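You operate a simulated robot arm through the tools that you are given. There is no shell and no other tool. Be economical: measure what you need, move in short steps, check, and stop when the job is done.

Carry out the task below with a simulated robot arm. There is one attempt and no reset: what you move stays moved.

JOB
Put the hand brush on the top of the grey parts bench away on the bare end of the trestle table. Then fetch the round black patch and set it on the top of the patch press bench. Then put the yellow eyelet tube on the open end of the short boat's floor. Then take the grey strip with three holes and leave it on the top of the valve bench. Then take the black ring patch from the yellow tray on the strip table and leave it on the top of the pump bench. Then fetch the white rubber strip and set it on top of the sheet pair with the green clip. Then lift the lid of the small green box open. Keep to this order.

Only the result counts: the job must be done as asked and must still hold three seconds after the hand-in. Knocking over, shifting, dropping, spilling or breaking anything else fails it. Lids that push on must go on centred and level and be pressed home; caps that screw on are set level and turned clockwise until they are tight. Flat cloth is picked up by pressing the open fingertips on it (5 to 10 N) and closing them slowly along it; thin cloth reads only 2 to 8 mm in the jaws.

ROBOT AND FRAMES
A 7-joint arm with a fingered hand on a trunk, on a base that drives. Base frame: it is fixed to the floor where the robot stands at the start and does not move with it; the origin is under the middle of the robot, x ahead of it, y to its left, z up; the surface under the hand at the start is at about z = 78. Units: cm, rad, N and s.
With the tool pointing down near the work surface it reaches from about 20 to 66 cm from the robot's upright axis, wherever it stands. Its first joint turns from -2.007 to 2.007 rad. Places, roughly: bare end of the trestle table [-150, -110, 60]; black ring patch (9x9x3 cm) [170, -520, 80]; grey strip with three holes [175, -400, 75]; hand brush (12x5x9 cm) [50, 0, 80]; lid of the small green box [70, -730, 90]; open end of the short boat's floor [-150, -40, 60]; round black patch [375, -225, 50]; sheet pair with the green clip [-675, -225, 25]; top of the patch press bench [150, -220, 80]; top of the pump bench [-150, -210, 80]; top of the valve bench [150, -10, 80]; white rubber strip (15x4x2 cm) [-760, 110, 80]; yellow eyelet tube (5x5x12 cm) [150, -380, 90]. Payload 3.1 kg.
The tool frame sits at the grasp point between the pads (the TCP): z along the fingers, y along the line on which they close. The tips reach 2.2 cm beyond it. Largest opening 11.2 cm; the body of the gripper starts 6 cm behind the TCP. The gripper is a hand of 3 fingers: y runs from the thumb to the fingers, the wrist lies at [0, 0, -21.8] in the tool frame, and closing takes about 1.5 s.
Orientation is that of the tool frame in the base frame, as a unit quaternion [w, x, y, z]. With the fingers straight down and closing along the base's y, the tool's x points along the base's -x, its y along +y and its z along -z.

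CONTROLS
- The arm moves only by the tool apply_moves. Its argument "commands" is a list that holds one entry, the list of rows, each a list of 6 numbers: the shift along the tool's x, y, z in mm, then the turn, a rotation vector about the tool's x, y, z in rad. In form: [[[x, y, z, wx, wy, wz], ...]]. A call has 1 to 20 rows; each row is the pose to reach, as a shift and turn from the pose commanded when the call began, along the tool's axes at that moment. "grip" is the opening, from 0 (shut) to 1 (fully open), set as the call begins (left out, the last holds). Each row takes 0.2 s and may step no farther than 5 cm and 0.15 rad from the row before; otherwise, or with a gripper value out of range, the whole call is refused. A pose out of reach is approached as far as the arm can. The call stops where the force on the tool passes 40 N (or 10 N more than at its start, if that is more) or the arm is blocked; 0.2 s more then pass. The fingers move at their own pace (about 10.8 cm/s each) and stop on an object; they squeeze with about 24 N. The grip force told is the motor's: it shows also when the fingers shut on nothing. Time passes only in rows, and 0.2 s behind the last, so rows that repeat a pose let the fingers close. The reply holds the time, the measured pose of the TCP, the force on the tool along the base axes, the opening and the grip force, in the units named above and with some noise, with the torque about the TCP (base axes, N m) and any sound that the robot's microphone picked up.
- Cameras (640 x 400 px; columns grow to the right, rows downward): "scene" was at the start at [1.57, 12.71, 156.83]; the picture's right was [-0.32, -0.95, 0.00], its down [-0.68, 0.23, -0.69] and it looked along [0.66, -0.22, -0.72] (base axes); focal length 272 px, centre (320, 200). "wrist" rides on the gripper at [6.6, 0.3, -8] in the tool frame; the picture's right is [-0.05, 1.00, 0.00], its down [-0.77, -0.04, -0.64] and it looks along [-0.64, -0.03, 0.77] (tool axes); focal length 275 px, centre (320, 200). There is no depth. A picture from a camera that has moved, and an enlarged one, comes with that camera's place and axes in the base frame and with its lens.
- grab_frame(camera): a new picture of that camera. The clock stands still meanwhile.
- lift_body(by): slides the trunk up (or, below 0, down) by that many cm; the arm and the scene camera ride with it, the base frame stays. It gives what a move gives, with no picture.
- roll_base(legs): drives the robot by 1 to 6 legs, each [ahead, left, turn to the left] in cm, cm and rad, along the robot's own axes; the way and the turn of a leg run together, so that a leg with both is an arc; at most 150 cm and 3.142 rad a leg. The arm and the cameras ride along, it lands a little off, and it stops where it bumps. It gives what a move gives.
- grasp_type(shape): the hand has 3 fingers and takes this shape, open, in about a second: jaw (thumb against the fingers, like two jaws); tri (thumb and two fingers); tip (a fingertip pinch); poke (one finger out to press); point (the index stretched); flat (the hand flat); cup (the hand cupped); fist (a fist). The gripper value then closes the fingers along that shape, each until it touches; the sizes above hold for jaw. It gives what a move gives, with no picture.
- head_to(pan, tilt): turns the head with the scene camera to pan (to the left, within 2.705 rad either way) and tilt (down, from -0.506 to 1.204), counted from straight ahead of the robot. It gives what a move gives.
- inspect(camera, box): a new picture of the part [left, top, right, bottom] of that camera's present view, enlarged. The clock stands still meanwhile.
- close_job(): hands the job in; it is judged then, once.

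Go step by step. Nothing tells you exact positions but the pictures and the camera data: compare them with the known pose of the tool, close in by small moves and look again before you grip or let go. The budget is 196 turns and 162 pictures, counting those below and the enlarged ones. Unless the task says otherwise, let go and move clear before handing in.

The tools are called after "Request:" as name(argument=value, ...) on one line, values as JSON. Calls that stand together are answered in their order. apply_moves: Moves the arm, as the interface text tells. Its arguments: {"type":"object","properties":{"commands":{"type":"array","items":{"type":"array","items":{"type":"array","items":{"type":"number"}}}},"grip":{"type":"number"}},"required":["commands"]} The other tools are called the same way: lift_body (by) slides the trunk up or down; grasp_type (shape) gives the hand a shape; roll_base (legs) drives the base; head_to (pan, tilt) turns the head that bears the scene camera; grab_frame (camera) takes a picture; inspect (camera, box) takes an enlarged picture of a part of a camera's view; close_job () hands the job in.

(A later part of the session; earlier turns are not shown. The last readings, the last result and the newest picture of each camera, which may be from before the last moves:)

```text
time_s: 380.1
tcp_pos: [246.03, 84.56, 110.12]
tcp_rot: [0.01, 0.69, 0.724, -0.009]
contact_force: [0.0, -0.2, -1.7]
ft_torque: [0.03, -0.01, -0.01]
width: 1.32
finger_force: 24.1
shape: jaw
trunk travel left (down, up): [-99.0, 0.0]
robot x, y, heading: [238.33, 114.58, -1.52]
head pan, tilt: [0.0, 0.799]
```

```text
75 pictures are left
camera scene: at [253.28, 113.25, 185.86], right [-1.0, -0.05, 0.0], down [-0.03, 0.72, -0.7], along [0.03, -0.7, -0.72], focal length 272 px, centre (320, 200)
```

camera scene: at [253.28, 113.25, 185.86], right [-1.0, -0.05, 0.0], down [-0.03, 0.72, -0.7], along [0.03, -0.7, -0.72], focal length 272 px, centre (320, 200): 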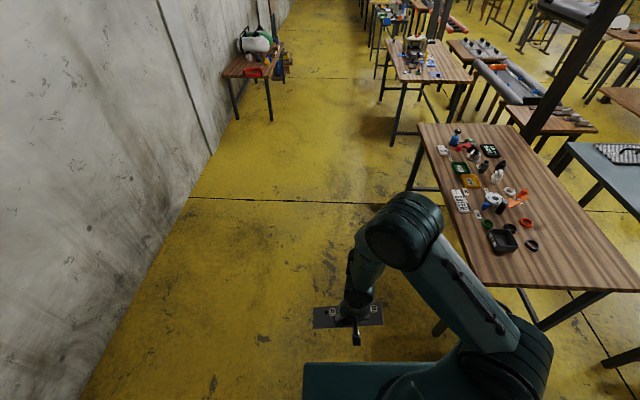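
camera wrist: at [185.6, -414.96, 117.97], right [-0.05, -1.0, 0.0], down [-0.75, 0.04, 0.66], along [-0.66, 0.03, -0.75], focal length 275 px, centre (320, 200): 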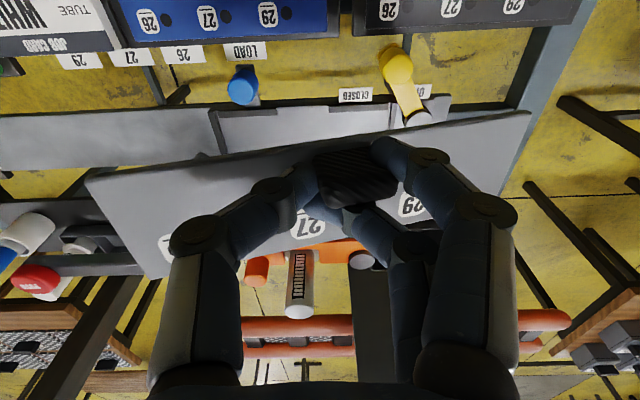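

The west and north end of the bench is free around (138, 42). I'll position north of it.

Request:
roll_base(legs=[[0, 0, -0.05], [0, -106, 0], [28, 0, 0]])

Request:
grab_frame(camera="scene")

Request:
grab_frame(camera="wrist")

```text
time_s: 387.6
tcp_pos: [137.6, 56.94, 110.17]
tcp_rot: [0.011, 0.705, 0.709, -0.009]
contact_force: [-0.5, 0.1, -1.1]
ft_torque: [-0.01, -0.02, 0.04]
width: 1.34
finger_force: 23.9
shape: jaw
trunk travel left (down, up): [-99.0, 0.0]
robot x, y, heading: [130.91, 87.26, -1.565]
head pan, tilt: [0.0, 0.799]
```

```text
74 pictures are left
camera scene: at [146.13, 85.33, 185.86], right [-1.0, 0.0, 0.0], down [0.0, 0.72, -0.7], along [0.0, -0.7, -0.72], focal length 272 px, centre (320, 200)
```

scene: 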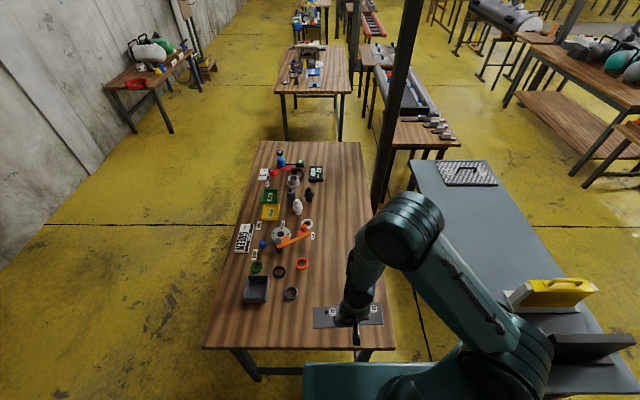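

```text
73 pictures are left
camera wrist: at [138.01, 63.8, 117.99], right [1.0, -0.04, 0.0], down [-0.03, -0.75, 0.66], along [-0.03, -0.66, -0.75], focal length 275 px, centre (320, 200)
```

wrist: 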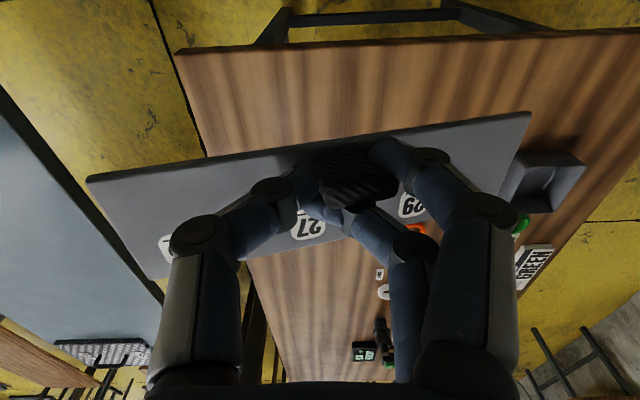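

Request:
apply_moves(commands=[[[-40, 0, 0, 0, 0, 0], [-80, 0, 0, 0, 0, 0], [-120, 0, 0, 0, 0, 0], [-120, 0, 0, 0, 0, 0]]])

Request:
lift_body(by=-21)

Request:
grab_frame(camera="wrist")

```text
time_s: 388.6
tcp_pos: [137.66, 45.0, 110.27]
tcp_rot: [0.012, 0.704, 0.71, -0.009]
contact_force: [0.1, -0.4, -0.3]
ft_torque: [0.0, -0.03, 0.0]
width: 1.34
finger_force: 24.1
shape: jaw
trunk travel left (down, up): [-99.0, 0.0]
robot x, y, heading: [131.04, 87.39, -1.572]
head pan, tilt: [0.0, 0.799]
```

```text
time_s: 390.9
tcp_pos: [137.71, 44.97, 89.19]
tcp_rot: [0.01, 0.705, 0.709, -0.01]
contact_force: [-0.1, 0.1, -0.8]
ft_torque: [0.01, 0.03, 0.02]
width: 1.34
finger_force: 23.9
shape: jaw
trunk travel left (down, up): [-78.0, 21.0]
robot x, y, heading: [131.02, 87.05, -1.57]
head pan, tilt: [0.0, 0.799]
```

```text
72 pictures are left
camera wrist: at [138.13, 51.8, 97.15], right [1.0, -0.04, 0.0], down [-0.03, -0.75, 0.66], along [-0.03, -0.66, -0.75], focal length 275 px, centre (320, 200)
```

wrist: 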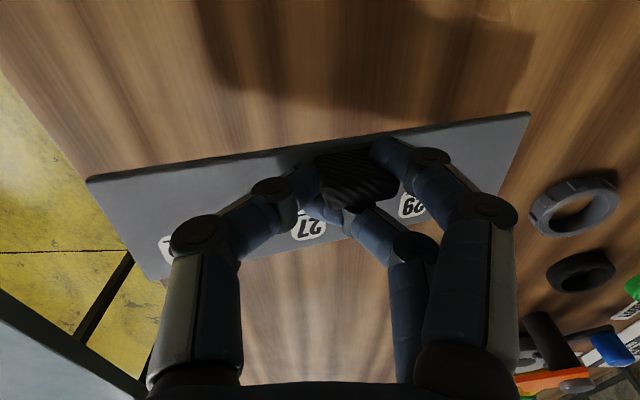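

Request:
apply_moves(commands=[[[0, 0, 10, 0, 0, 0], [0, 0, 20, 0, 0, 0], [0, 0, 28, 0, 0, 0], [0, 0, 36, 0, 0, 0], [0, 0, 42, 0, 0, 0], [0, 0, 48, 0, 0, 0], [0, 0, 54, 0, 0, 0]]])

```text
time_s: 392.5
tcp_pos: [137.68, 44.83, 83.79]
tcp_rot: [0.01, 0.706, 0.709, -0.01]
contact_force: [-0.9, 0.0, 2.5]
ft_torque: [0.04, -0.3, -0.01]
width: 1.39
finger_force: 24.1
shape: jaw
trunk travel left (down, up): [-78.0, 21.0]
robot x, y, heading: [130.8, 87.12, -1.569]
head pan, tilt: [0.0, 0.799]
```

Request:
apply_moves(commands=[[[0, 0, 5, 0, 0, 0], [0, 0, 10, 0, 0, 0], [0, 0, 13, 0, 0, 0]]])

Request:
apply_moves(commands=[[[0, 0, 0, 0, 0, 0], [0, 0, 0, 0, 0, 0], [0, 0, 0, 0, 0, 0], [0, 0, -10, 0, 0, 0], [0, 0, -40, 0, 0, 0], [0, 0, -80, 0, 0, 0], [0, 0, -120, 0, 0, 0], [0, 0, -120, 0, 0, 0]]], grip=0.5)

Request:
grab_frame(camera="wrist")

```text
time_s: 393.3
tcp_pos: [137.81, 44.71, 82.81]
tcp_rot: [0.013, 0.705, 0.709, -0.009]
contact_force: [-4.3, -6.8, 28.6]
ft_torque: [0.02, -0.2, -0.13]
width: 1.24
finger_force: 23.8
shape: jaw
trunk travel left (down, up): [-78.0, 21.0]
robot x, y, heading: [131.06, 87.25, -1.569]
head pan, tilt: [0.0, 0.799]
```

```text
time_s: 395.1
tcp_pos: [137.75, 44.97, 94.6]
tcp_rot: [0.01, 0.705, 0.709, -0.009]
contact_force: [0.1, 0.2, -0.2]
ft_torque: [0.02, 0.04, 0.01]
width: 5.58
finger_force: 0.0
shape: jaw
trunk travel left (down, up): [-78.0, 21.0]
robot x, y, heading: [130.93, 87.11, -1.567]
head pan, tilt: [0.0, 0.799]
```

```text
71 pictures are left
camera wrist: at [138.19, 51.8, 102.51], right [1.0, -0.04, 0.0], down [-0.03, -0.75, 0.66], along [-0.03, -0.66, -0.75], focal length 275 px, centre (320, 200)
```

wrist: 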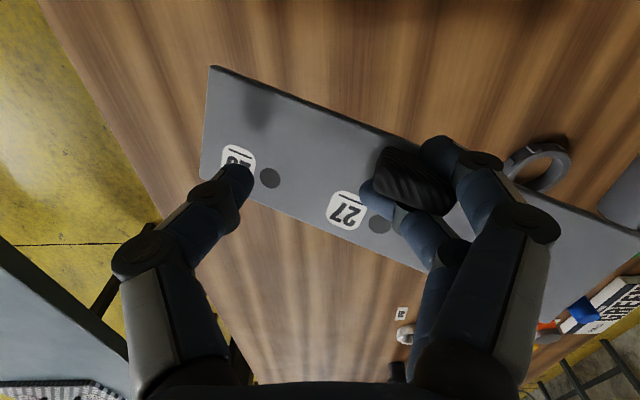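

Request:
inspect(camera="scene", box=[200, 220, 420, 360])

```text
2.86 times, centred on (310, 290) of scene
camera zoom: at [146.16, 85.06, 164.85], right [-1.0, 0.0, 0.0], down [0.0, 0.72, -0.7], along [0.0, -0.7, -0.72], focal length 776 px, centre (349, -57)
```

zoom: 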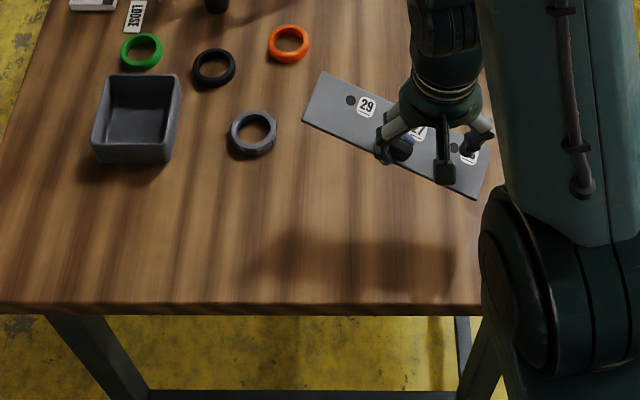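

The strip still seems to be hanging from the hand. I'll zoom in on the fingers.

Request:
inspect(camera="wrist", box=[330, 110, 530, 270])

```text
2.50 times, centred on (430, 190) of wrist
camera zoom: at [138.19, 51.8, 102.51], right [1.0, -0.04, 0.0], down [-0.03, -0.75, 0.66], along [-0.03, -0.66, -0.75], focal length 688 px, centre (45, 225)
```

zoom: 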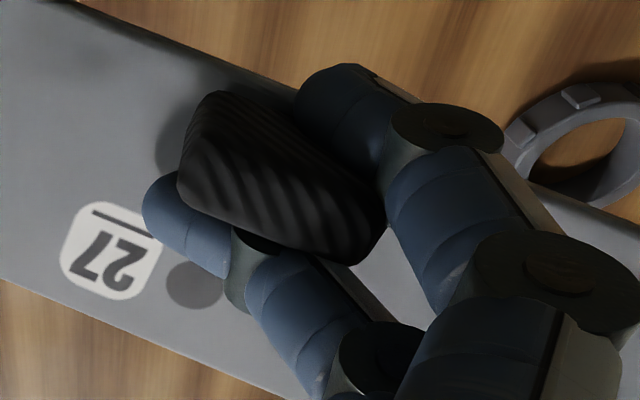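

The knob is wedged between the two fingers. I'll shift the strip west, clear of the ring, set it down, then open fully so the fingers slide off the knob.

Request:
apply_moves(commands=[[[5, -30, 0, 0, 0, 0], [10, -60, 0, 0, 0, 0], [10, -60, 40, 0, 0, 0], [10, -60, 80, 0, 0, 0], [10, -60, 100, 0, 0, 0], [10, -60, 108, 0, 0, 0], [10, -60, 116, 0, 0, 0], [10, -60, 122, 0, 0, 0]]])

Request:
grab_frame(camera="wrist")

```text
time_s: 396.8
tcp_pos: [131.73, 45.72, 82.94]
tcp_rot: [0.014, 0.704, 0.71, -0.013]
contact_force: [2.9, -0.7, 34.8]
ft_torque: [1.34, 2.09, -0.19]
width: 5.63
finger_force: 0.0
shape: jaw
trunk travel left (down, up): [-78.0, 21.0]
robot x, y, heading: [130.77, 87.27, -1.57]
head pan, tilt: [0.0, 0.799]
stopped in row 8: the force on the tool passed its limit at 45 N (the readings are from after the stop); the commanded pose is now the measured one
```

```text
68 pictures are left
camera wrist: at [132.18, 52.57, 90.73], right [1.0, -0.04, 0.0], down [-0.03, -0.75, 0.66], along [-0.02, -0.66, -0.75], focal length 275 px, centre (320, 200)
```

wrist: 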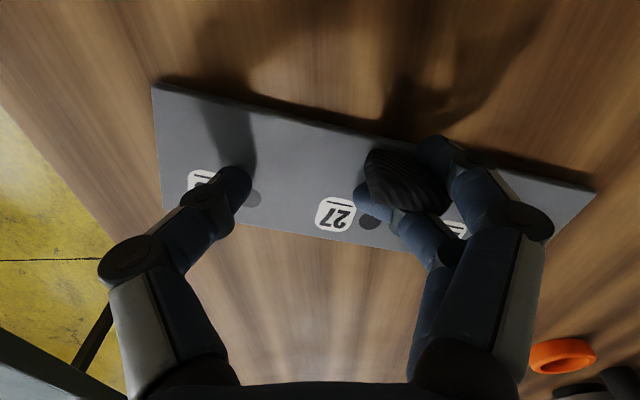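

Request:
apply_moves(commands=[[[0, 0, -3, 0, 0, 0], [0, 0, -3, 0, 0, 0], [0, 0, -3, 0, 0, 0], [0, 0, -3, 0, 0, 0], [0, 0, -3, 0, 0, 0]]], grip=1)

Request:
grab_frame(camera="wrist")

```text
time_s: 398.0
tcp_pos: [131.82, 45.47, 82.91]
tcp_rot: [0.012, 0.704, 0.71, -0.011]
contact_force: [0.3, 0.4, -0.3]
ft_torque: [-0.03, 0.01, 0.0]
width: 11.18
finger_force: 0.1
shape: jaw
trunk travel left (down, up): [-78.0, 21.0]
robot x, y, heading: [130.86, 87.43, -1.569]
head pan, tilt: [0.0, 0.799]
```

```text
67 pictures are left
camera wrist: at [132.12, 52.38, 90.83], right [1.0, -0.04, 0.0], down [-0.03, -0.75, 0.66], along [-0.02, -0.66, -0.75], focal length 275 px, centre (320, 200)
```

wrist: 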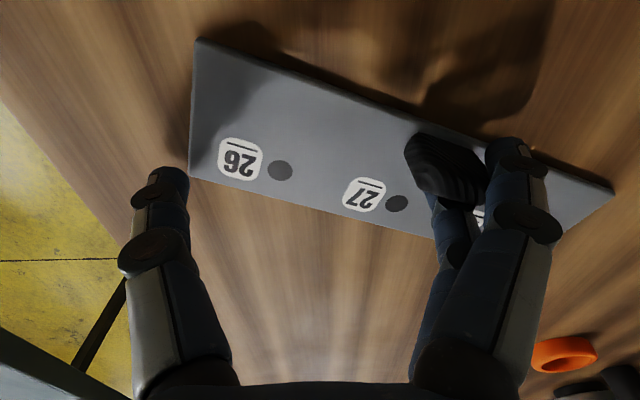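

Request:
apply_moves(commands=[[[0, 15, 0, 0, 0, 0], [0, 30, 0, 0, 0, 0], [0, 30, -15, 0, 0, 0], [0, 30, -15, 0, 0, 0]]])

Request:
grab_frame(camera="wrist")

```text
time_s: 399.0
tcp_pos: [134.85, 45.5, 84.49]
tcp_rot: [0.012, 0.705, 0.71, -0.011]
contact_force: [0.0, 0.5, -0.8]
ft_torque: [0.01, 0.02, -0.02]
width: 11.16
finger_force: 0.0
shape: jaw
trunk travel left (down, up): [-78.0, 21.0]
robot x, y, heading: [130.73, 87.14, -1.571]
head pan, tilt: [0.0, 0.799]
```

```text
66 pictures are left
camera wrist: at [135.16, 52.4, 92.34], right [1.0, -0.04, 0.0], down [-0.03, -0.75, 0.66], along [-0.02, -0.66, -0.75], focal length 275 px, centre (320, 200)
```

wrist: 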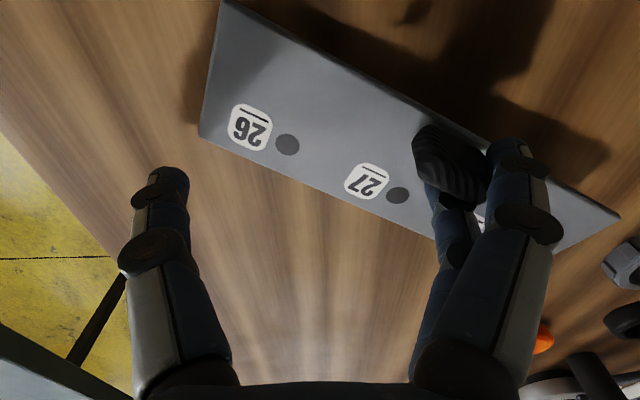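

Still wedged. I'll move it back west, set it down, and change the hand shape so that the two fingers spread.

Request:
apply_moves(commands=[[[0, 0, -25, 0, 0, 0], [0, -30, -25, 0, 0, 0], [0, -60, -25, 0, 0, 0], [0, -60, 0, 0, 0, 0], [0, -60, 10, 0, 0, 0], [0, -60, 13, 0, 0, 0]]])

Request:
grasp_type(shape="tri")

Request:
grab_frame(camera="wrist")

```text
time_s: 400.4
tcp_pos: [128.75, 45.45, 83.26]
tcp_rot: [0.013, 0.705, 0.709, -0.012]
contact_force: [0.1, 0.4, -0.1]
ft_torque: [-0.03, 0.02, 0.0]
width: 11.15
finger_force: 0.0
shape: jaw
trunk travel left (down, up): [-78.0, 21.0]
robot x, y, heading: [130.71, 87.04, -1.565]
head pan, tilt: [0.0, 0.799]
```

```text
time_s: 401.3
tcp_pos: [128.74, 45.33, 83.34]
tcp_rot: [0.013, 0.705, 0.709, -0.01]
contact_force: [0.1, 0.2, -0.9]
ft_torque: [-0.03, 0.06, -0.01]
width: 11.18
finger_force: 0.0
shape: tri
trunk travel left (down, up): [-78.0, 21.0]
robot x, y, heading: [130.98, 87.16, -1.574]
head pan, tilt: [0.0, 0.799]
```

```text
65 pictures are left
camera wrist: at [129.07, 52.3, 91.1], right [1.0, -0.04, 0.0], down [-0.03, -0.75, 0.66], along [-0.02, -0.66, -0.75], focal length 275 px, centre (320, 200)
```

wrist: 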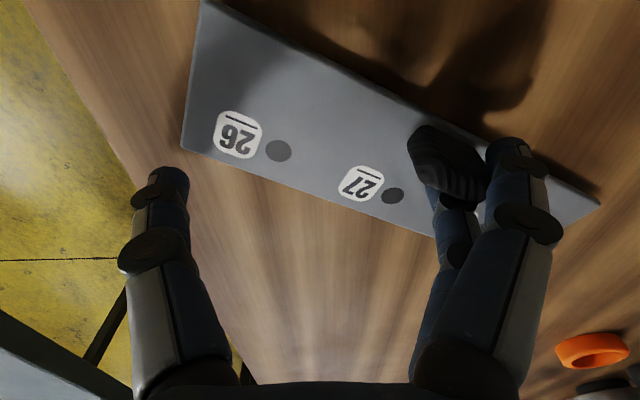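

I'll return to the half-open jaw so the fingers are vertical, lower until they just touch the strip, and slide them sideways off the neck.

Request:
grasp_type(shape="jaw")

Request:
apply_moves(commands=[[[0, 0, 0, 0, 0, 0], [0, 0, 0, 0, 0, 0], [0, 0, 0, 0, 0, 0], [0, 0, 0, 0, 0, 0], [0, 0, 3, 0, 0, 0], [0, 0, 5, 0, 0, 0]]], grip=0.45)

Request:
grab_frame(camera="wrist")

```text
time_s: 402.2
tcp_pos: [128.64, 45.58, 83.25]
tcp_rot: [0.012, 0.705, 0.709, -0.011]
contact_force: [-0.1, 0.0, -1.0]
ft_torque: [0.0, 0.04, 0.01]
width: 11.18
finger_force: 0.1
shape: jaw
trunk travel left (down, up): [-78.0, 21.0]
robot x, y, heading: [130.8, 87.15, -1.566]
head pan, tilt: [0.0, 0.799]
```

```text
time_s: 403.6
tcp_pos: [128.71, 45.38, 82.81]
tcp_rot: [0.014, 0.705, 0.709, -0.013]
contact_force: [-3.5, -11.4, 36.7]
ft_torque: [0.06, -1.01, -0.31]
width: 1.54
finger_force: 23.7
shape: jaw
trunk travel left (down, up): [-78.0, 21.0]
robot x, y, heading: [131.09, 87.54, -1.569]
head pan, tilt: [0.0, 0.799]
```

```text
64 pictures are left
camera wrist: at [129.06, 52.25, 90.67], right [1.0, -0.04, 0.0], down [-0.03, -0.74, 0.67], along [-0.02, -0.67, -0.75], focal length 275 px, centre (320, 200)
```

wrist: 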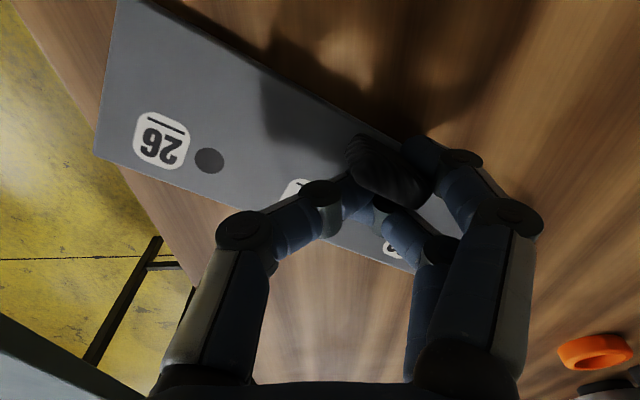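

The thumb pinched it again. I'll try the 'point' shape with the strip resting on the bench; folding one finger should free the knob.

Request:
grasp_type(shape="point")

Request:
grab_frame(camera="wrist")

```text
time_s: 404.5
tcp_pos: [128.83, 45.86, 82.85]
tcp_rot: [0.013, 0.704, 0.71, -0.013]
contact_force: [13.6, 5.7, 48.2]
ft_torque: [0.67, -1.87, 0.28]
width: 0.02
finger_force: 0.0
shape: point
trunk travel left (down, up): [-78.0, 21.0]
robot x, y, heading: [130.82, 87.11, -1.567]
head pan, tilt: [0.0, 0.799]
```

```text
63 pictures are left
camera wrist: at [129.29, 52.74, 90.75], right [1.0, -0.04, 0.0], down [-0.03, -0.75, 0.66], along [-0.02, -0.66, -0.75], focal length 275 px, centre (320, 200)
```

wrist: 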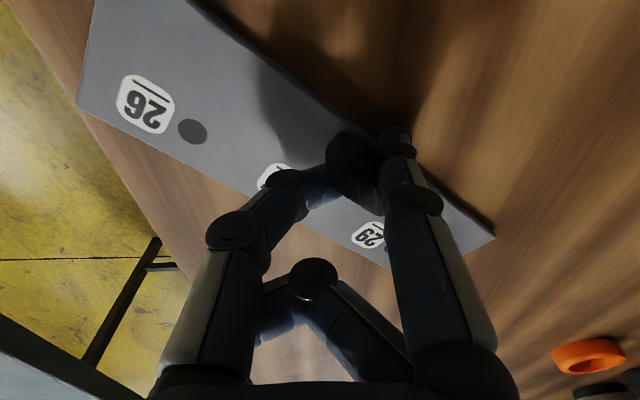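

Request:
apply_moves(commands=[[[0, 0, -5, 0, 0, 0], [0, 0, -15, 0, 0, 0], [0, 0, -25, 0, 0, 0], [0, 0, -25, 0, 0, 0]]])

Request:
grab_frame(camera="wrist")

```text
time_s: 405.5
tcp_pos: [128.56, 45.57, 85.24]
tcp_rot: [0.012, 0.705, 0.709, -0.011]
contact_force: [0.3, 0.0, -0.9]
ft_torque: [0.01, -0.05, 0.01]
width: 0.0
finger_force: 0.0
shape: point
trunk travel left (down, up): [-78.0, 21.0]
robot x, y, heading: [130.85, 87.28, -1.568]
head pan, tilt: [0.0, 0.799]
```

```text
62 pictures are left
camera wrist: at [129.07, 52.39, 93.07], right [1.0, -0.04, 0.0], down [-0.03, -0.75, 0.66], along [-0.02, -0.66, -0.75], focal length 275 px, centre (320, 200)
```

wrist: 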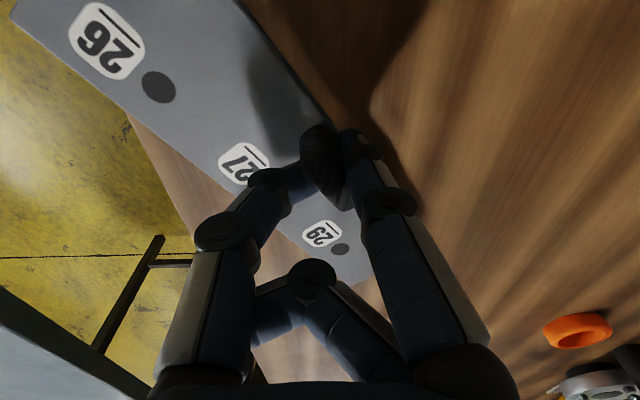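

The strip is now pinched by thumb and index, near the bench edge. I'll carry it back over the bench, set it down, and slide the hand out sideways along the open side.

Request:
apply_moves(commands=[[[0, 0, -15, 0, 0, 0], [0, 40, -15, 0, 0, 0], [-10, 80, -15, 0, 0, 0], [-20, 110, -15, 0, 0, 0], [-20, 110, -15, 0, 0, 0]]])

Request:
grab_frame(camera="wrist")

Request:
inspect(camera="scene", box=[200, 220, 420, 360])

```text
time_s: 406.7
tcp_pos: [139.79, 43.76, 86.78]
tcp_rot: [0.013, 0.705, 0.709, -0.01]
contact_force: [-0.3, -0.3, -1.0]
ft_torque: [0.02, -0.04, 0.02]
width: 0.01
finger_force: 0.0
shape: point
trunk travel left (down, up): [-78.0, 21.0]
robot x, y, heading: [130.73, 87.12, -1.568]
head pan, tilt: [0.0, 0.799]
```

```text
61 pictures are left
camera wrist: at [140.14, 50.67, 94.62], right [1.0, -0.04, 0.0], down [-0.03, -0.75, 0.66], along [-0.02, -0.66, -0.75], focal length 275 px, centre (320, 200)
```

wrist: 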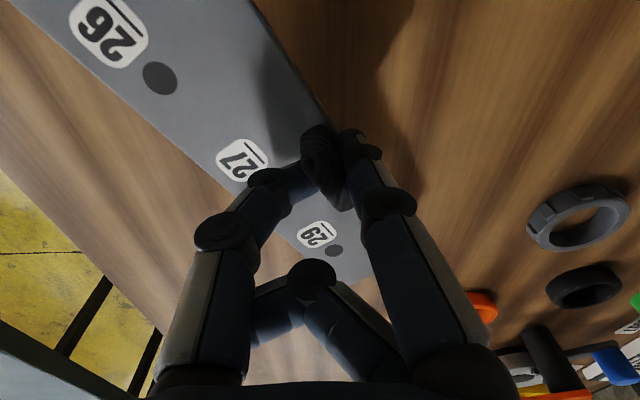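

```text
2.86 times, centred on (310, 290) of scene
camera zoom: at [146.01, 85.17, 164.87], right [-1.0, 0.0, 0.0], down [0.0, 0.72, -0.7], along [0.0, -0.7, -0.72], focal length 776 px, centre (349, -57)
```

zoom: 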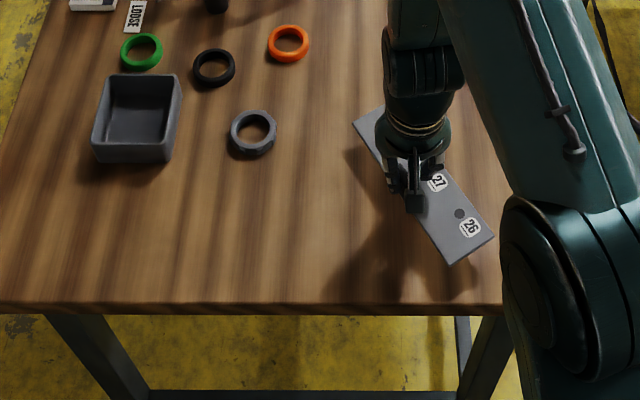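

Request:
apply_moves(commands=[[[0, 0, 15, 0, 0, 0], [0, 0, 25, 0, 0, 0], [0, 0, 30, 0, 0, 0], [0, 0, 33, 0, 0, 0]]])

Request:
apply_moves(commands=[[[-20, 0, 0, 0, 0, 0], [-40, 0, 0, 0, 0, 0], [-60, 0, 0, 0, 0, 0], [-60, 0, 0, 0, 0, 0]]])

Request:
grab_frame(camera="wrist")

```text
time_s: 407.7
tcp_pos: [139.61, 43.72, 83.47]
tcp_rot: [0.013, 0.704, 0.71, -0.011]
contact_force: [-0.3, 0.6, 1.2]
ft_torque: [-0.01, -0.06, 0.01]
width: 0.02
finger_force: 0.0
shape: point
trunk travel left (down, up): [-78.0, 21.0]
robot x, y, heading: [130.95, 87.27, -1.571]
head pan, tilt: [0.0, 0.799]
```

```text
time_s: 408.7
tcp_pos: [139.7, 37.73, 83.83]
tcp_rot: [0.012, 0.704, 0.71, -0.011]
contact_force: [0.0, -0.3, -0.7]
ft_torque: [-0.03, 0.01, -0.01]
width: 0.0
finger_force: 0.1
shape: point
out of reach, approached as far as the arm can: row 2
trunk travel left (down, up): [-78.0, 21.0]
robot x, y, heading: [131.09, 87.14, -1.562]
head pan, tilt: [0.0, 0.799]
```

```text
59 pictures are left
camera wrist: at [140.18, 44.5, 91.6], right [1.0, -0.04, 0.0], down [-0.03, -0.75, 0.66], along [-0.02, -0.66, -0.75], focal length 275 px, centre (320, 200)
```

wrist: 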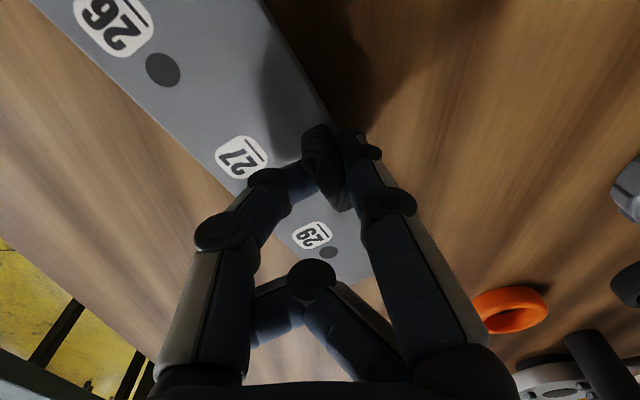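

Still squeezed between thumb and index, but no longer straddled. Opening to 'jaw' now should leave the knob free.

Request:
apply_moves(commands=[[[0, 0, 3, 0, 0, 0], [0, 0, 5, 0, 0, 0]]], grip=1)

Request:
grasp_type(shape="jaw")

Request:
grab_frame(camera="wrist")

```text
time_s: 409.3
tcp_pos: [139.56, 37.51, 83.41]
tcp_rot: [0.014, 0.704, 0.709, -0.012]
contact_force: [-1.0, -1.7, 15.4]
ft_torque: [0.11, -0.11, 0.03]
width: 0.03
finger_force: 0.0
shape: point
trunk travel left (down, up): [-78.0, 21.0]
robot x, y, heading: [131.13, 87.31, -1.572]
head pan, tilt: [0.0, 0.799]
```

```text
time_s: 410.2
tcp_pos: [139.65, 37.61, 83.5]
tcp_rot: [0.015, 0.704, 0.71, -0.014]
contact_force: [0.9, -3.6, 39.8]
ft_torque: [0.02, 0.89, 0.08]
width: 7.73
finger_force: 0.0
shape: jaw
trunk travel left (down, up): [-78.0, 21.0]
robot x, y, heading: [130.76, 87.14, -1.565]
head pan, tilt: [0.0, 0.799]
```

```text
58 pictures are left
camera wrist: at [140.08, 44.62, 91.29], right [1.0, -0.04, 0.0], down [-0.03, -0.74, 0.67], along [-0.02, -0.67, -0.75], focal length 275 px, centre (320, 200)
```

wrist: 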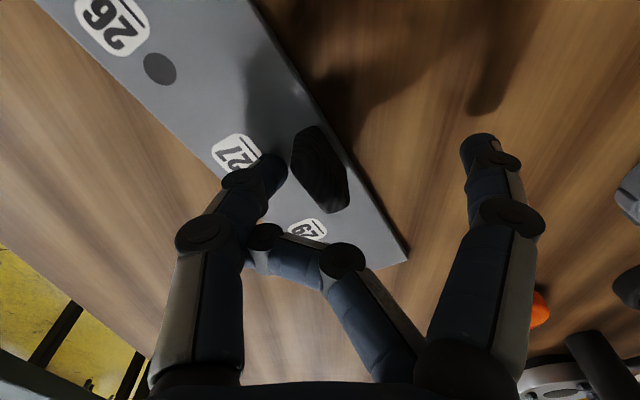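

The knob is free now. I'll rise straight up.

Request:
apply_moves(commands=[[[0, 0, -50, 0, 0, 0], [0, 0, -100, 0, 0, 0], [0, 0, -130, 0, 0, 0], [0, 0, -130, 0, 0, 0]]])

Request:
grab_frame(camera="wrist")

```text
time_s: 411.2
tcp_pos: [139.86, 38.07, 96.17]
tcp_rot: [0.012, 0.705, 0.709, -0.011]
contact_force: [0.2, 0.6, 0.0]
ft_torque: [0.01, 0.04, 0.01]
width: 8.0
finger_force: 0.0
shape: jaw
trunk travel left (down, up): [-78.0, 21.0]
robot x, y, heading: [130.88, 87.3, -1.569]
head pan, tilt: [0.0, 0.799]
```

```text
57 pictures are left
camera wrist: at [140.2, 44.94, 104.0], right [1.0, -0.04, 0.0], down [-0.03, -0.75, 0.66], along [-0.02, -0.66, -0.75], focal length 275 px, centre (320, 200)
```

wrist: 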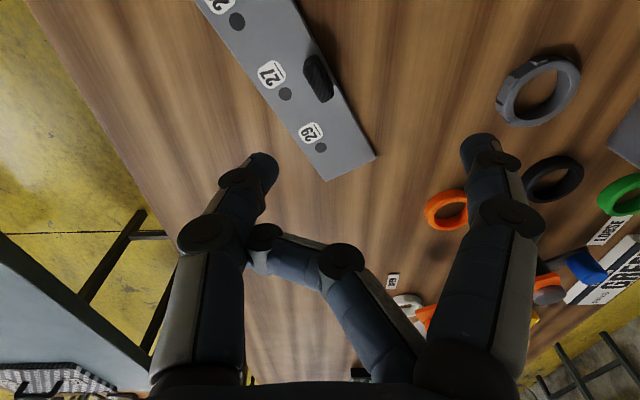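

The strip lies free on the valve bench. Next is the ring patch: I'll stow and reset the hand, then drive down the east corridor to the strip table near (165, -520).

Request:
apply_moves(commands=[[[40, 0, -20, 0, 0, 0], [80, 0, -40, 0, 0, 0], [120, 0, -60, 0, 0, 0], [150, 0, -60, 0, 0, 0]]], grip=1)

Request:
grasp_type(shape="flat")

Request:
grasp_type(shape="jaw")

Request:
roll_base(legs=[[-27, 0, 0], [0, 108, 0], [148, 0, 0], [148, 0, 0], [148, 0, 0], [120, 0, 0]])

Request:
head_to(pan=-0.5, tilt=0.5)

Request:
grab_frame(camera="scene")

```text
time_s: 412.2
tcp_pos: [139.53, 53.3, 101.74]
tcp_rot: [0.013, 0.706, 0.708, -0.011]
contact_force: [0.4, 0.6, -0.1]
ft_torque: [-0.04, 0.01, -0.03]
width: 8.03
finger_force: 0.1
shape: jaw
trunk travel left (down, up): [-78.0, 21.0]
robot x, y, heading: [130.82, 87.21, -1.566]
head pan, tilt: [0.0, 0.799]
```

```text
time_s: 413.1
tcp_pos: [139.56, 53.24, 101.56]
tcp_rot: [0.013, 0.705, 0.709, -0.011]
contact_force: [-0.5, 0.1, -0.1]
ft_torque: [0.0, 0.0, -0.01]
width: 0.0
finger_force: 0.0
shape: flat
trunk travel left (down, up): [-78.0, 21.0]
robot x, y, heading: [131.1, 87.14, -1.566]
head pan, tilt: [0.0, 0.799]
```

```text
time_s: 414.0
tcp_pos: [139.65, 53.17, 101.54]
tcp_rot: [0.012, 0.705, 0.709, -0.011]
contact_force: [0.2, -0.4, -0.2]
ft_torque: [-0.01, 0.0, 0.0]
width: 11.19
finger_force: 0.1
shape: jaw
trunk travel left (down, up): [-78.0, 21.0]
robot x, y, heading: [130.92, 87.05, -1.566]
head pan, tilt: [0.0, 0.799]
```

```text
time_s: 447.6
tcp_pos: [265.44, -484.84, 101.58]
tcp_rot: [0.013, 0.696, 0.717, -0.011]
contact_force: [0.2, 0.5, 0.4]
ft_torque: [0.0, 0.02, -0.01]
width: 11.19
finger_force: 0.1
shape: jaw
trunk travel left (down, up): [-78.0, 21.0]
robot x, y, heading: [255.89, -451.04, -1.544]
head pan, tilt: [0.0, 0.799]
```

```text
time_s: 448.6
tcp_pos: [265.53, -484.77, 101.59]
tcp_rot: [0.013, 0.697, 0.717, -0.011]
contact_force: [0.5, -0.9, 0.2]
ft_torque: [-0.02, -0.03, -0.03]
width: 11.21
finger_force: 0.2
shape: jaw
trunk travel left (down, up): [-78.0, 21.0]
robot x, y, heading: [256.02, -450.75, -1.554]
head pan, tilt: [-0.499, 0.499]
```

```text
56 pictures are left
camera scene: at [266.85, -452.62, 167.45], right [-0.89, 0.46, 0.0], down [0.22, 0.43, -0.88], along [-0.4, -0.78, -0.48], focal length 272 px, centre (320, 200)
```

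scene: 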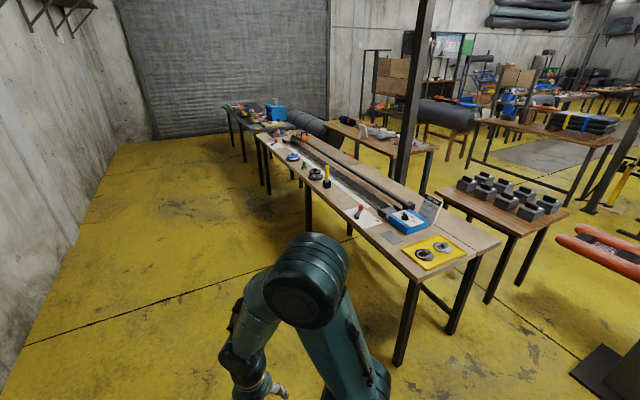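

The yellow tray has two rings; the black one is at about (175, -521). I'll move to its east side and face it.

Request:
roll_base(legs=[[62, 0, 0], [0, 0, -1.588], [30, 0, 0]])

Request:
head_to(pan=0, tilt=0.85)

Request:
grab_frame(camera="wrist")

Request:
inspect(camera="scene", box=[240, 160, 440, 300])

```text
time_s: 457.6
tcp_pos: [193.59, -522.12, 101.58]
tcp_rot: [0.001, 1.0, -0.001, -0.017]
contact_force: [0.8, -0.4, -0.2]
ft_torque: [-0.01, 0.02, -0.01]
width: 11.17
finger_force: 0.0
shape: jaw
trunk travel left (down, up): [-78.0, 21.0]
robot x, y, heading: [228.08, -514.05, 3.136]
head pan, tilt: [-0.499, 0.499]
```

```text
time_s: 458.5
tcp_pos: [193.72, -522.13, 101.53]
tcp_rot: [0.001, 1.0, 0.0, -0.017]
contact_force: [0.1, -0.1, 0.3]
ft_torque: [0.01, 0.0, 0.04]
width: 11.18
finger_force: 0.0
shape: jaw
trunk travel left (down, up): [-78.0, 21.0]
robot x, y, heading: [227.75, -513.66, 3.139]
head pan, tilt: [0.0, 0.85]
```

```text
55 pictures are left
camera wrist: at [200.63, -522.47, 109.4], right [-0.05, -1.0, 0.0], down [-0.75, 0.04, 0.66], along [-0.66, 0.03, -0.75], focal length 275 px, centre (320, 200)
```

wrist: 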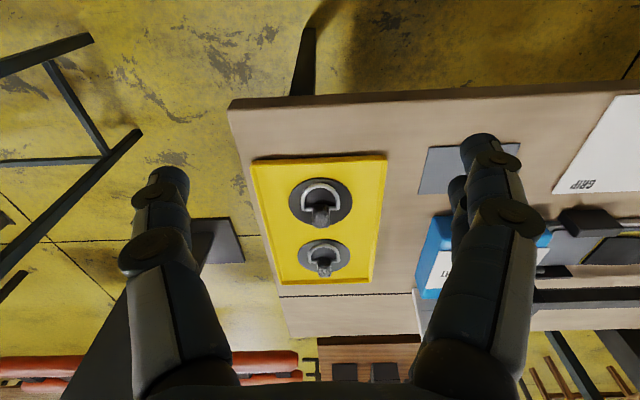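

```text
2.86 times, centred on (340, 230) of scene
camera zoom: at [225.76, -528.98, 164.46], right [0.01, 1.0, 0.0], down [0.75, 0.0, -0.66], along [-0.66, 0.0, -0.75], focal length 776 px, centre (263, 114)
```

zoom: 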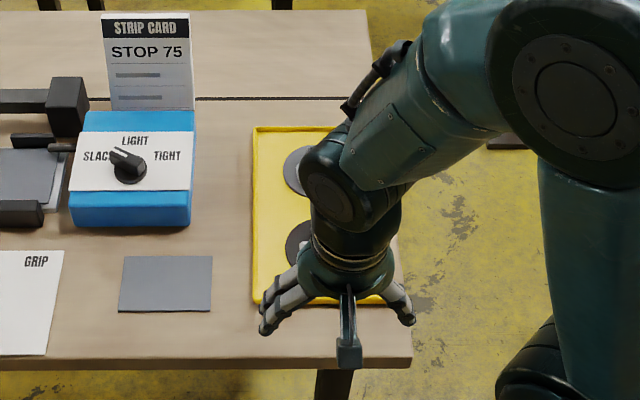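

Request:
apply_moves(commands=[[[-45, -2, 0, 0, 0, 0], [-90, -4, 10, 0, 0, 0], [-135, -6, 30, 0, 0, 0], [-170, -8, 60, 0, 0, 0], [-170, -8, 90, 0, 0, 0], [-170, -8, 90, 0, 0, 0]]], grip=0.6)

Request:
inspect(camera="wrist", box=[220, 40, 420, 200])

```text
time_s: 459.9
tcp_pos: [176.23, -521.54, 93.0]
tcp_rot: [0.001, 1.0, -0.002, -0.018]
contact_force: [0.5, 0.8, -0.2]
ft_torque: [0.0, 0.02, 0.01]
width: 6.77
finger_force: 0.1
shape: jaw
trunk travel left (down, up): [-78.0, 21.0]
robot x, y, heading: [227.82, -513.9, 3.134]
head pan, tilt: [0.0, 0.85]
```

```text
2.50 times, centred on (320, 120) of wrist
camera zoom: at [183.31, -521.72, 100.84], right [-0.05, -1.0, 0.0], down [-0.75, 0.04, 0.66], along [-0.66, 0.03, -0.75], focal length 688 px, centre (320, 400)
```

zoom: 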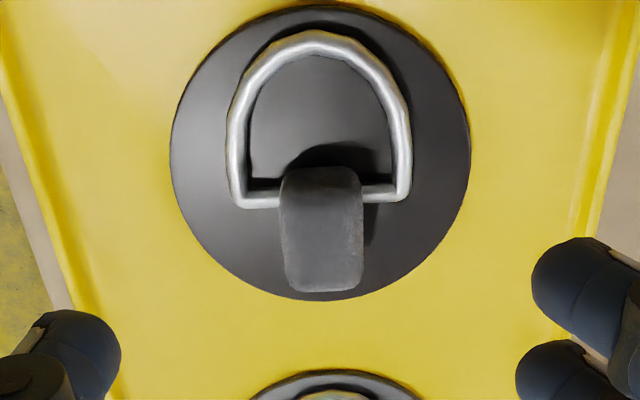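

I'll pinch the strap block at about (172, -521.3), just behind the D-ring bar. Descending to light contact.

Request:
apply_moves(commands=[[[-25, -2, 30, 0, 0, 0], [-42, -2, 70, 0, 0, 0], [-42, -2, 90, 0, 0, 0], [-42, -2, 98, 0, 0, 0], [-42, -2, 106, 0, 0, 0], [-42, -2, 112, 0, 0, 0], [-42, -2, 118, 0, 0, 0]]], grip=0.5)

Request:
grab_frame(camera="wrist")

```text
time_s: 461.4
tcp_pos: [171.62, -521.31, 82.76]
tcp_rot: [0.004, 1.0, -0.002, -0.026]
contact_force: [4.3, 0.2, 36.2]
ft_torque: [-1.01, -0.47, 0.07]
width: 5.66
finger_force: 0.1
shape: jaw
trunk travel left (down, up): [-78.0, 21.0]
robot x, y, heading: [227.45, -513.36, 3.139]
head pan, tilt: [0.0, 0.85]
stopped in row 7: the force on the tool passed its limit at 51 N (the readings are from after the stop); the commanded pose is now the measured one
```

```text
52 pictures are left
camera wrist: at [178.75, -521.59, 90.53], right [-0.05, -1.0, 0.01], down [-0.74, 0.04, 0.67], along [-0.67, 0.03, -0.74], focal length 275 px, centre (320, 200)
```

wrist: 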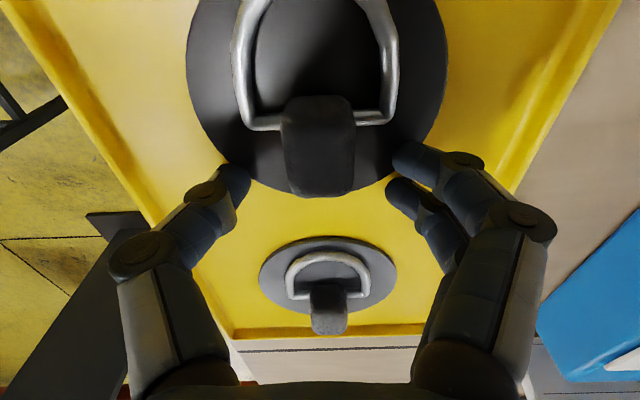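

Request:
apply_moves(commands=[[[0, 0, -4, 0, 0, 0], [12, 0, -4, 0, 0, 0], [12, 0, -4, 0, 0, 0]]])

Request:
apply_moves(commands=[[[0, 0, 0, 0, 0, 0], [0, 0, 0, 0, 0, 0], [0, 0, 0, 0, 0, 0], [0, 0, 0, 0, 0, 0], [0, 0, 0, 0, 0, 0], [0, 0, 0, 0, 0, 0], [0, 0, -20, 0, 0, 0], [0, 0, -60, 0, 0, 0], [0, 0, -60, 0, 0, 0]]], grip=0)

Request:
grab_frame(camera="wrist")

```text
time_s: 462.2
tcp_pos: [172.58, -521.21, 82.9]
tcp_rot: [0.002, 1.0, -0.002, -0.023]
contact_force: [-3.6, -0.4, 28.4]
ft_torque: [-0.84, -0.3, -0.05]
width: 5.68
finger_force: 0.1
shape: jaw
trunk travel left (down, up): [-78.0, 21.0]
robot x, y, heading: [227.61, -513.71, 3.136]
head pan, tilt: [0.0, 0.85]
```

```text
time_s: 464.2
tcp_pos: [172.89, -521.48, 88.88]
tcp_rot: [0.003, 1.0, -0.002, -0.02]
contact_force: [-0.9, -0.2, 0.3]
ft_torque: [0.02, 0.02, 0.0]
width: 1.93
finger_force: 23.8
shape: jaw
trunk travel left (down, up): [-78.0, 21.0]
robot x, y, heading: [227.74, -513.85, 3.137]
head pan, tilt: [0.0, 0.85]
```

```text
51 pictures are left
camera wrist: at [179.94, -521.7, 96.61], right [-0.05, -1.0, 0.01], down [-0.74, 0.04, 0.67], along [-0.67, 0.03, -0.75], focal length 275 px, centre (320, 200)
```

wrist: 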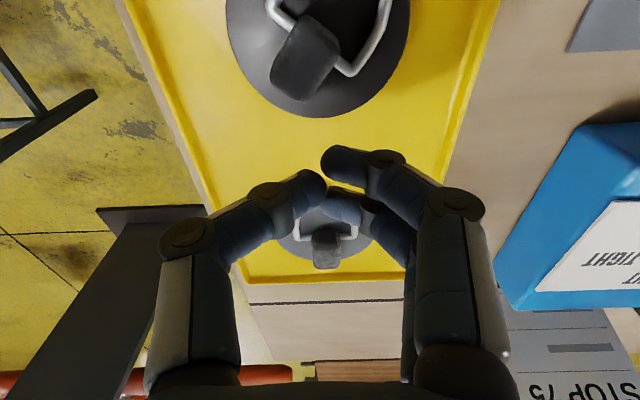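

The strap slipped out and the patch turned. I'll open, re-centre over the strap at (175.3, -520.5) and turn the hand by 0.65 rad.

Request:
apply_moves(commands=[[[0, 0, -10, 0, 0, 0.13], [8, -4, -10, 0, 0, 0.26], [16, -8, -10, 0, 0, 0.39], [24, -10, -10, 0, 0, 0.52], [24, -10, -10, 0, 0, 0.65], [24, -10, -10, 0, 0, 0.65]]], grip=0.5)

Request:
grab_frame(camera="wrist")

```text
time_s: 465.6
tcp_pos: [175.43, -520.23, 89.54]
tcp_rot: [0.009, 0.947, -0.321, -0.02]
contact_force: [-0.1, -0.1, 0.8]
ft_torque: [0.04, -0.02, -0.01]
width: 5.52
finger_force: 0.0
shape: jaw
trunk travel left (down, up): [-78.0, 21.0]
robot x, y, heading: [227.66, -513.52, 3.134]
head pan, tilt: [0.0, 0.85]
```

```text
50 pictures are left
camera wrist: at [180.84, -524.49, 97.45], right [-0.64, -0.76, 0.03], down [-0.56, 0.5, 0.66], along [-0.52, 0.41, -0.75], focal length 275 px, centre (320, 200)
```

wrist: 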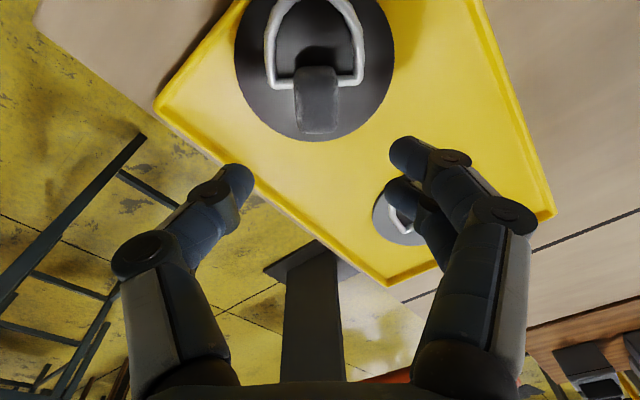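

Request:
apply_moves(commands=[[[12, 1, 20, 0, 0, 0], [12, 1, 45, 0, 0, 0], [12, 1, 55, 0, 0, 0], [12, 1, 60, 0, 0, 0], [12, 1, 65, 0, 0, 0]]], grip=0.62)

Request:
grab_frame(camera="wrist")

```text
time_s: 466.8
tcp_pos: [176.01, -520.87, 83.06]
tcp_rot: [0.009, 0.947, -0.32, -0.02]
contact_force: [0.7, 0.7, 1.2]
ft_torque: [0.06, 0.01, -0.01]
width: 6.89
finger_force: 0.1
shape: jaw
trunk travel left (down, up): [-78.0, 21.0]
robot x, y, heading: [227.73, -513.53, 3.136]
head pan, tilt: [0.0, 0.85]
```

```text
49 pictures are left
camera wrist: at [181.46, -525.25, 91.0], right [-0.64, -0.77, 0.03], down [-0.56, 0.5, 0.66], along [-0.52, 0.41, -0.75], focal length 275 px, centre (320, 200)
```

wrist: 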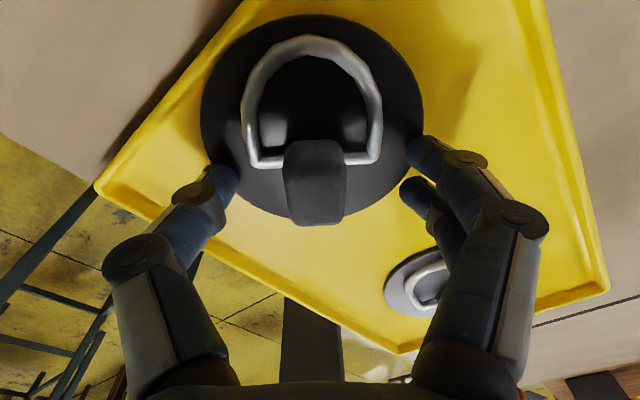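

Request:
apply_moves(commands=[[[4, 0, 2, 0, 0, 0], [4, 0, 2, 0, 0, 0], [4, 0, 2, 0, 0, 0], [4, 0, 2, 0, 0, 0], [4, 0, 2, 0, 0, 0], [4, 0, 2, 0, 0, 0], [4, 0, 2, 0, 0, 0]]], grip=0)

Request:
apply_moves(commands=[[[0, 0, -20, 0, 0, 0], [0, 0, -60, 0, 0, 0], [0, 0, -60, 0, 0, 0]]])

Request:
grab_frame(camera="wrist")

```text
time_s: 468.4
tcp_pos: [176.15, -521.29, 83.11]
tcp_rot: [0.01, 0.947, -0.321, -0.021]
contact_force: [-6.0, 1.4, 19.7]
ft_torque: [0.12, 0.01, 0.23]
width: 4.66
finger_force: 24.3
shape: jaw
trunk travel left (down, up): [-78.0, 21.0]
robot x, y, heading: [227.82, -513.65, 3.138]
head pan, tilt: [0.0, 0.85]
```

```text
time_s: 469.2
tcp_pos: [176.46, -521.16, 89.01]
tcp_rot: [0.009, 0.947, -0.32, -0.018]
contact_force: [-0.1, 0.4, -0.2]
ft_torque: [-0.02, -0.01, 0.02]
width: 2.72
finger_force: 24.1
shape: jaw
trunk travel left (down, up): [-78.0, 21.0]
robot x, y, heading: [227.63, -513.77, 3.134]
head pan, tilt: [0.0, 0.85]
```

```text
48 pictures are left
camera wrist: at [181.93, -525.55, 96.86], right [-0.64, -0.77, 0.03], down [-0.56, 0.5, 0.66], along [-0.52, 0.41, -0.75], focal length 275 px, centre (320, 200)
```

wrist: 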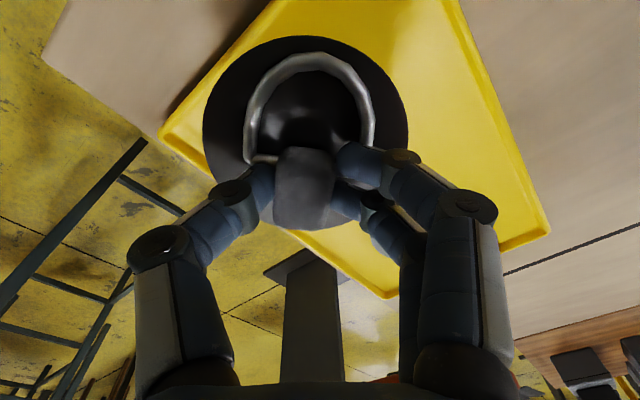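

The ring patch is held by its strap. I'll retract and take the northern route to the pump bench.

Request:
apply_moves(commands=[[[0, 0, -40, 0, 0, 0], [0, 0, -80, 0, 0, 0], [35, -26, -100, 0, 0, 0], [70, -52, -100, 0, 0, 0], [105, -78, -100, 0, 0, 0], [135, -103, -100, 0, 0, 0]]])

Request:
roll_base(legs=[[-18, 0, 0], [0, -148, 0], [0, -148, 0], [0, -148, 0], [0, -148, 0], [0, -36, 0]])

Request:
roll_base(legs=[[148, 0, 0], [142, 0, 0]])

```text
time_s: 470.6
tcp_pos: [194.01, -521.06, 98.17]
tcp_rot: [0.01, 0.946, -0.322, -0.02]
contact_force: [0.4, -0.1, -0.5]
ft_torque: [0.0, 0.02, -0.01]
width: 2.73
finger_force: 24.1
shape: jaw
trunk travel left (down, up): [-78.0, 21.0]
robot x, y, heading: [227.57, -513.61, 3.135]
head pan, tilt: [0.0, 0.85]
```

```text
time_s: 501.8
tcp_pos: [212.5, 108.29, 97.97]
tcp_rot: [0.009, 0.946, -0.323, -0.021]
contact_force: [-0.9, -0.4, -0.9]
ft_torque: [0.01, 0.0, 0.02]
width: 2.74
finger_force: 24.6
shape: jaw
trunk travel left (down, up): [-78.0, 21.0]
robot x, y, heading: [246.74, 115.77, 3.129]
head pan, tilt: [0.0, 0.85]
```

```text
time_s: 515.8
tcp_pos: [-75.32, 106.24, 98.17]
tcp_rot: [0.009, 0.954, -0.299, -0.019]
contact_force: [0.3, 0.4, -0.2]
ft_torque: [0.01, 0.0, 0.01]
width: 2.73
finger_force: 24.5
shape: jaw
trunk travel left (down, up): [-78.0, 21.0]
robot x, y, heading: [-41.29, 115.45, -3.101]
head pan, tilt: [0.0, 0.85]
```

Request:
roll_base(legs=[[0, 0, -0.04], [0, 145, 0], [0, 145, 0], [28, 0, 0]])

Request:
grab_frame(camera="scene")

```text
time_s: 531.8
tcp_pos: [-103.79, -185.72, 98.07]
tcp_rot: [0.009, 0.951, -0.309, -0.02]
contact_force: [-0.2, 1.3, -1.8]
ft_torque: [0.01, -0.02, 0.01]
width: 2.72
finger_force: 23.6
shape: jaw
trunk travel left (down, up): [-78.0, 21.0]
robot x, y, heading: [-69.81, -177.14, -3.123]
head pan, tilt: [0.0, 0.85]
```

```text
47 pictures are left
camera scene: at [-71.81, -192.55, 164.45], right [-0.02, 1.0, 0.0], down [0.75, 0.01, -0.66], along [-0.66, -0.01, -0.75], focal length 272 px, centre (320, 200)
```

scene: 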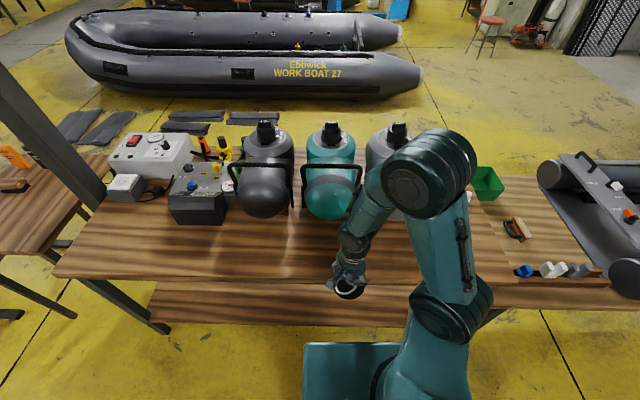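

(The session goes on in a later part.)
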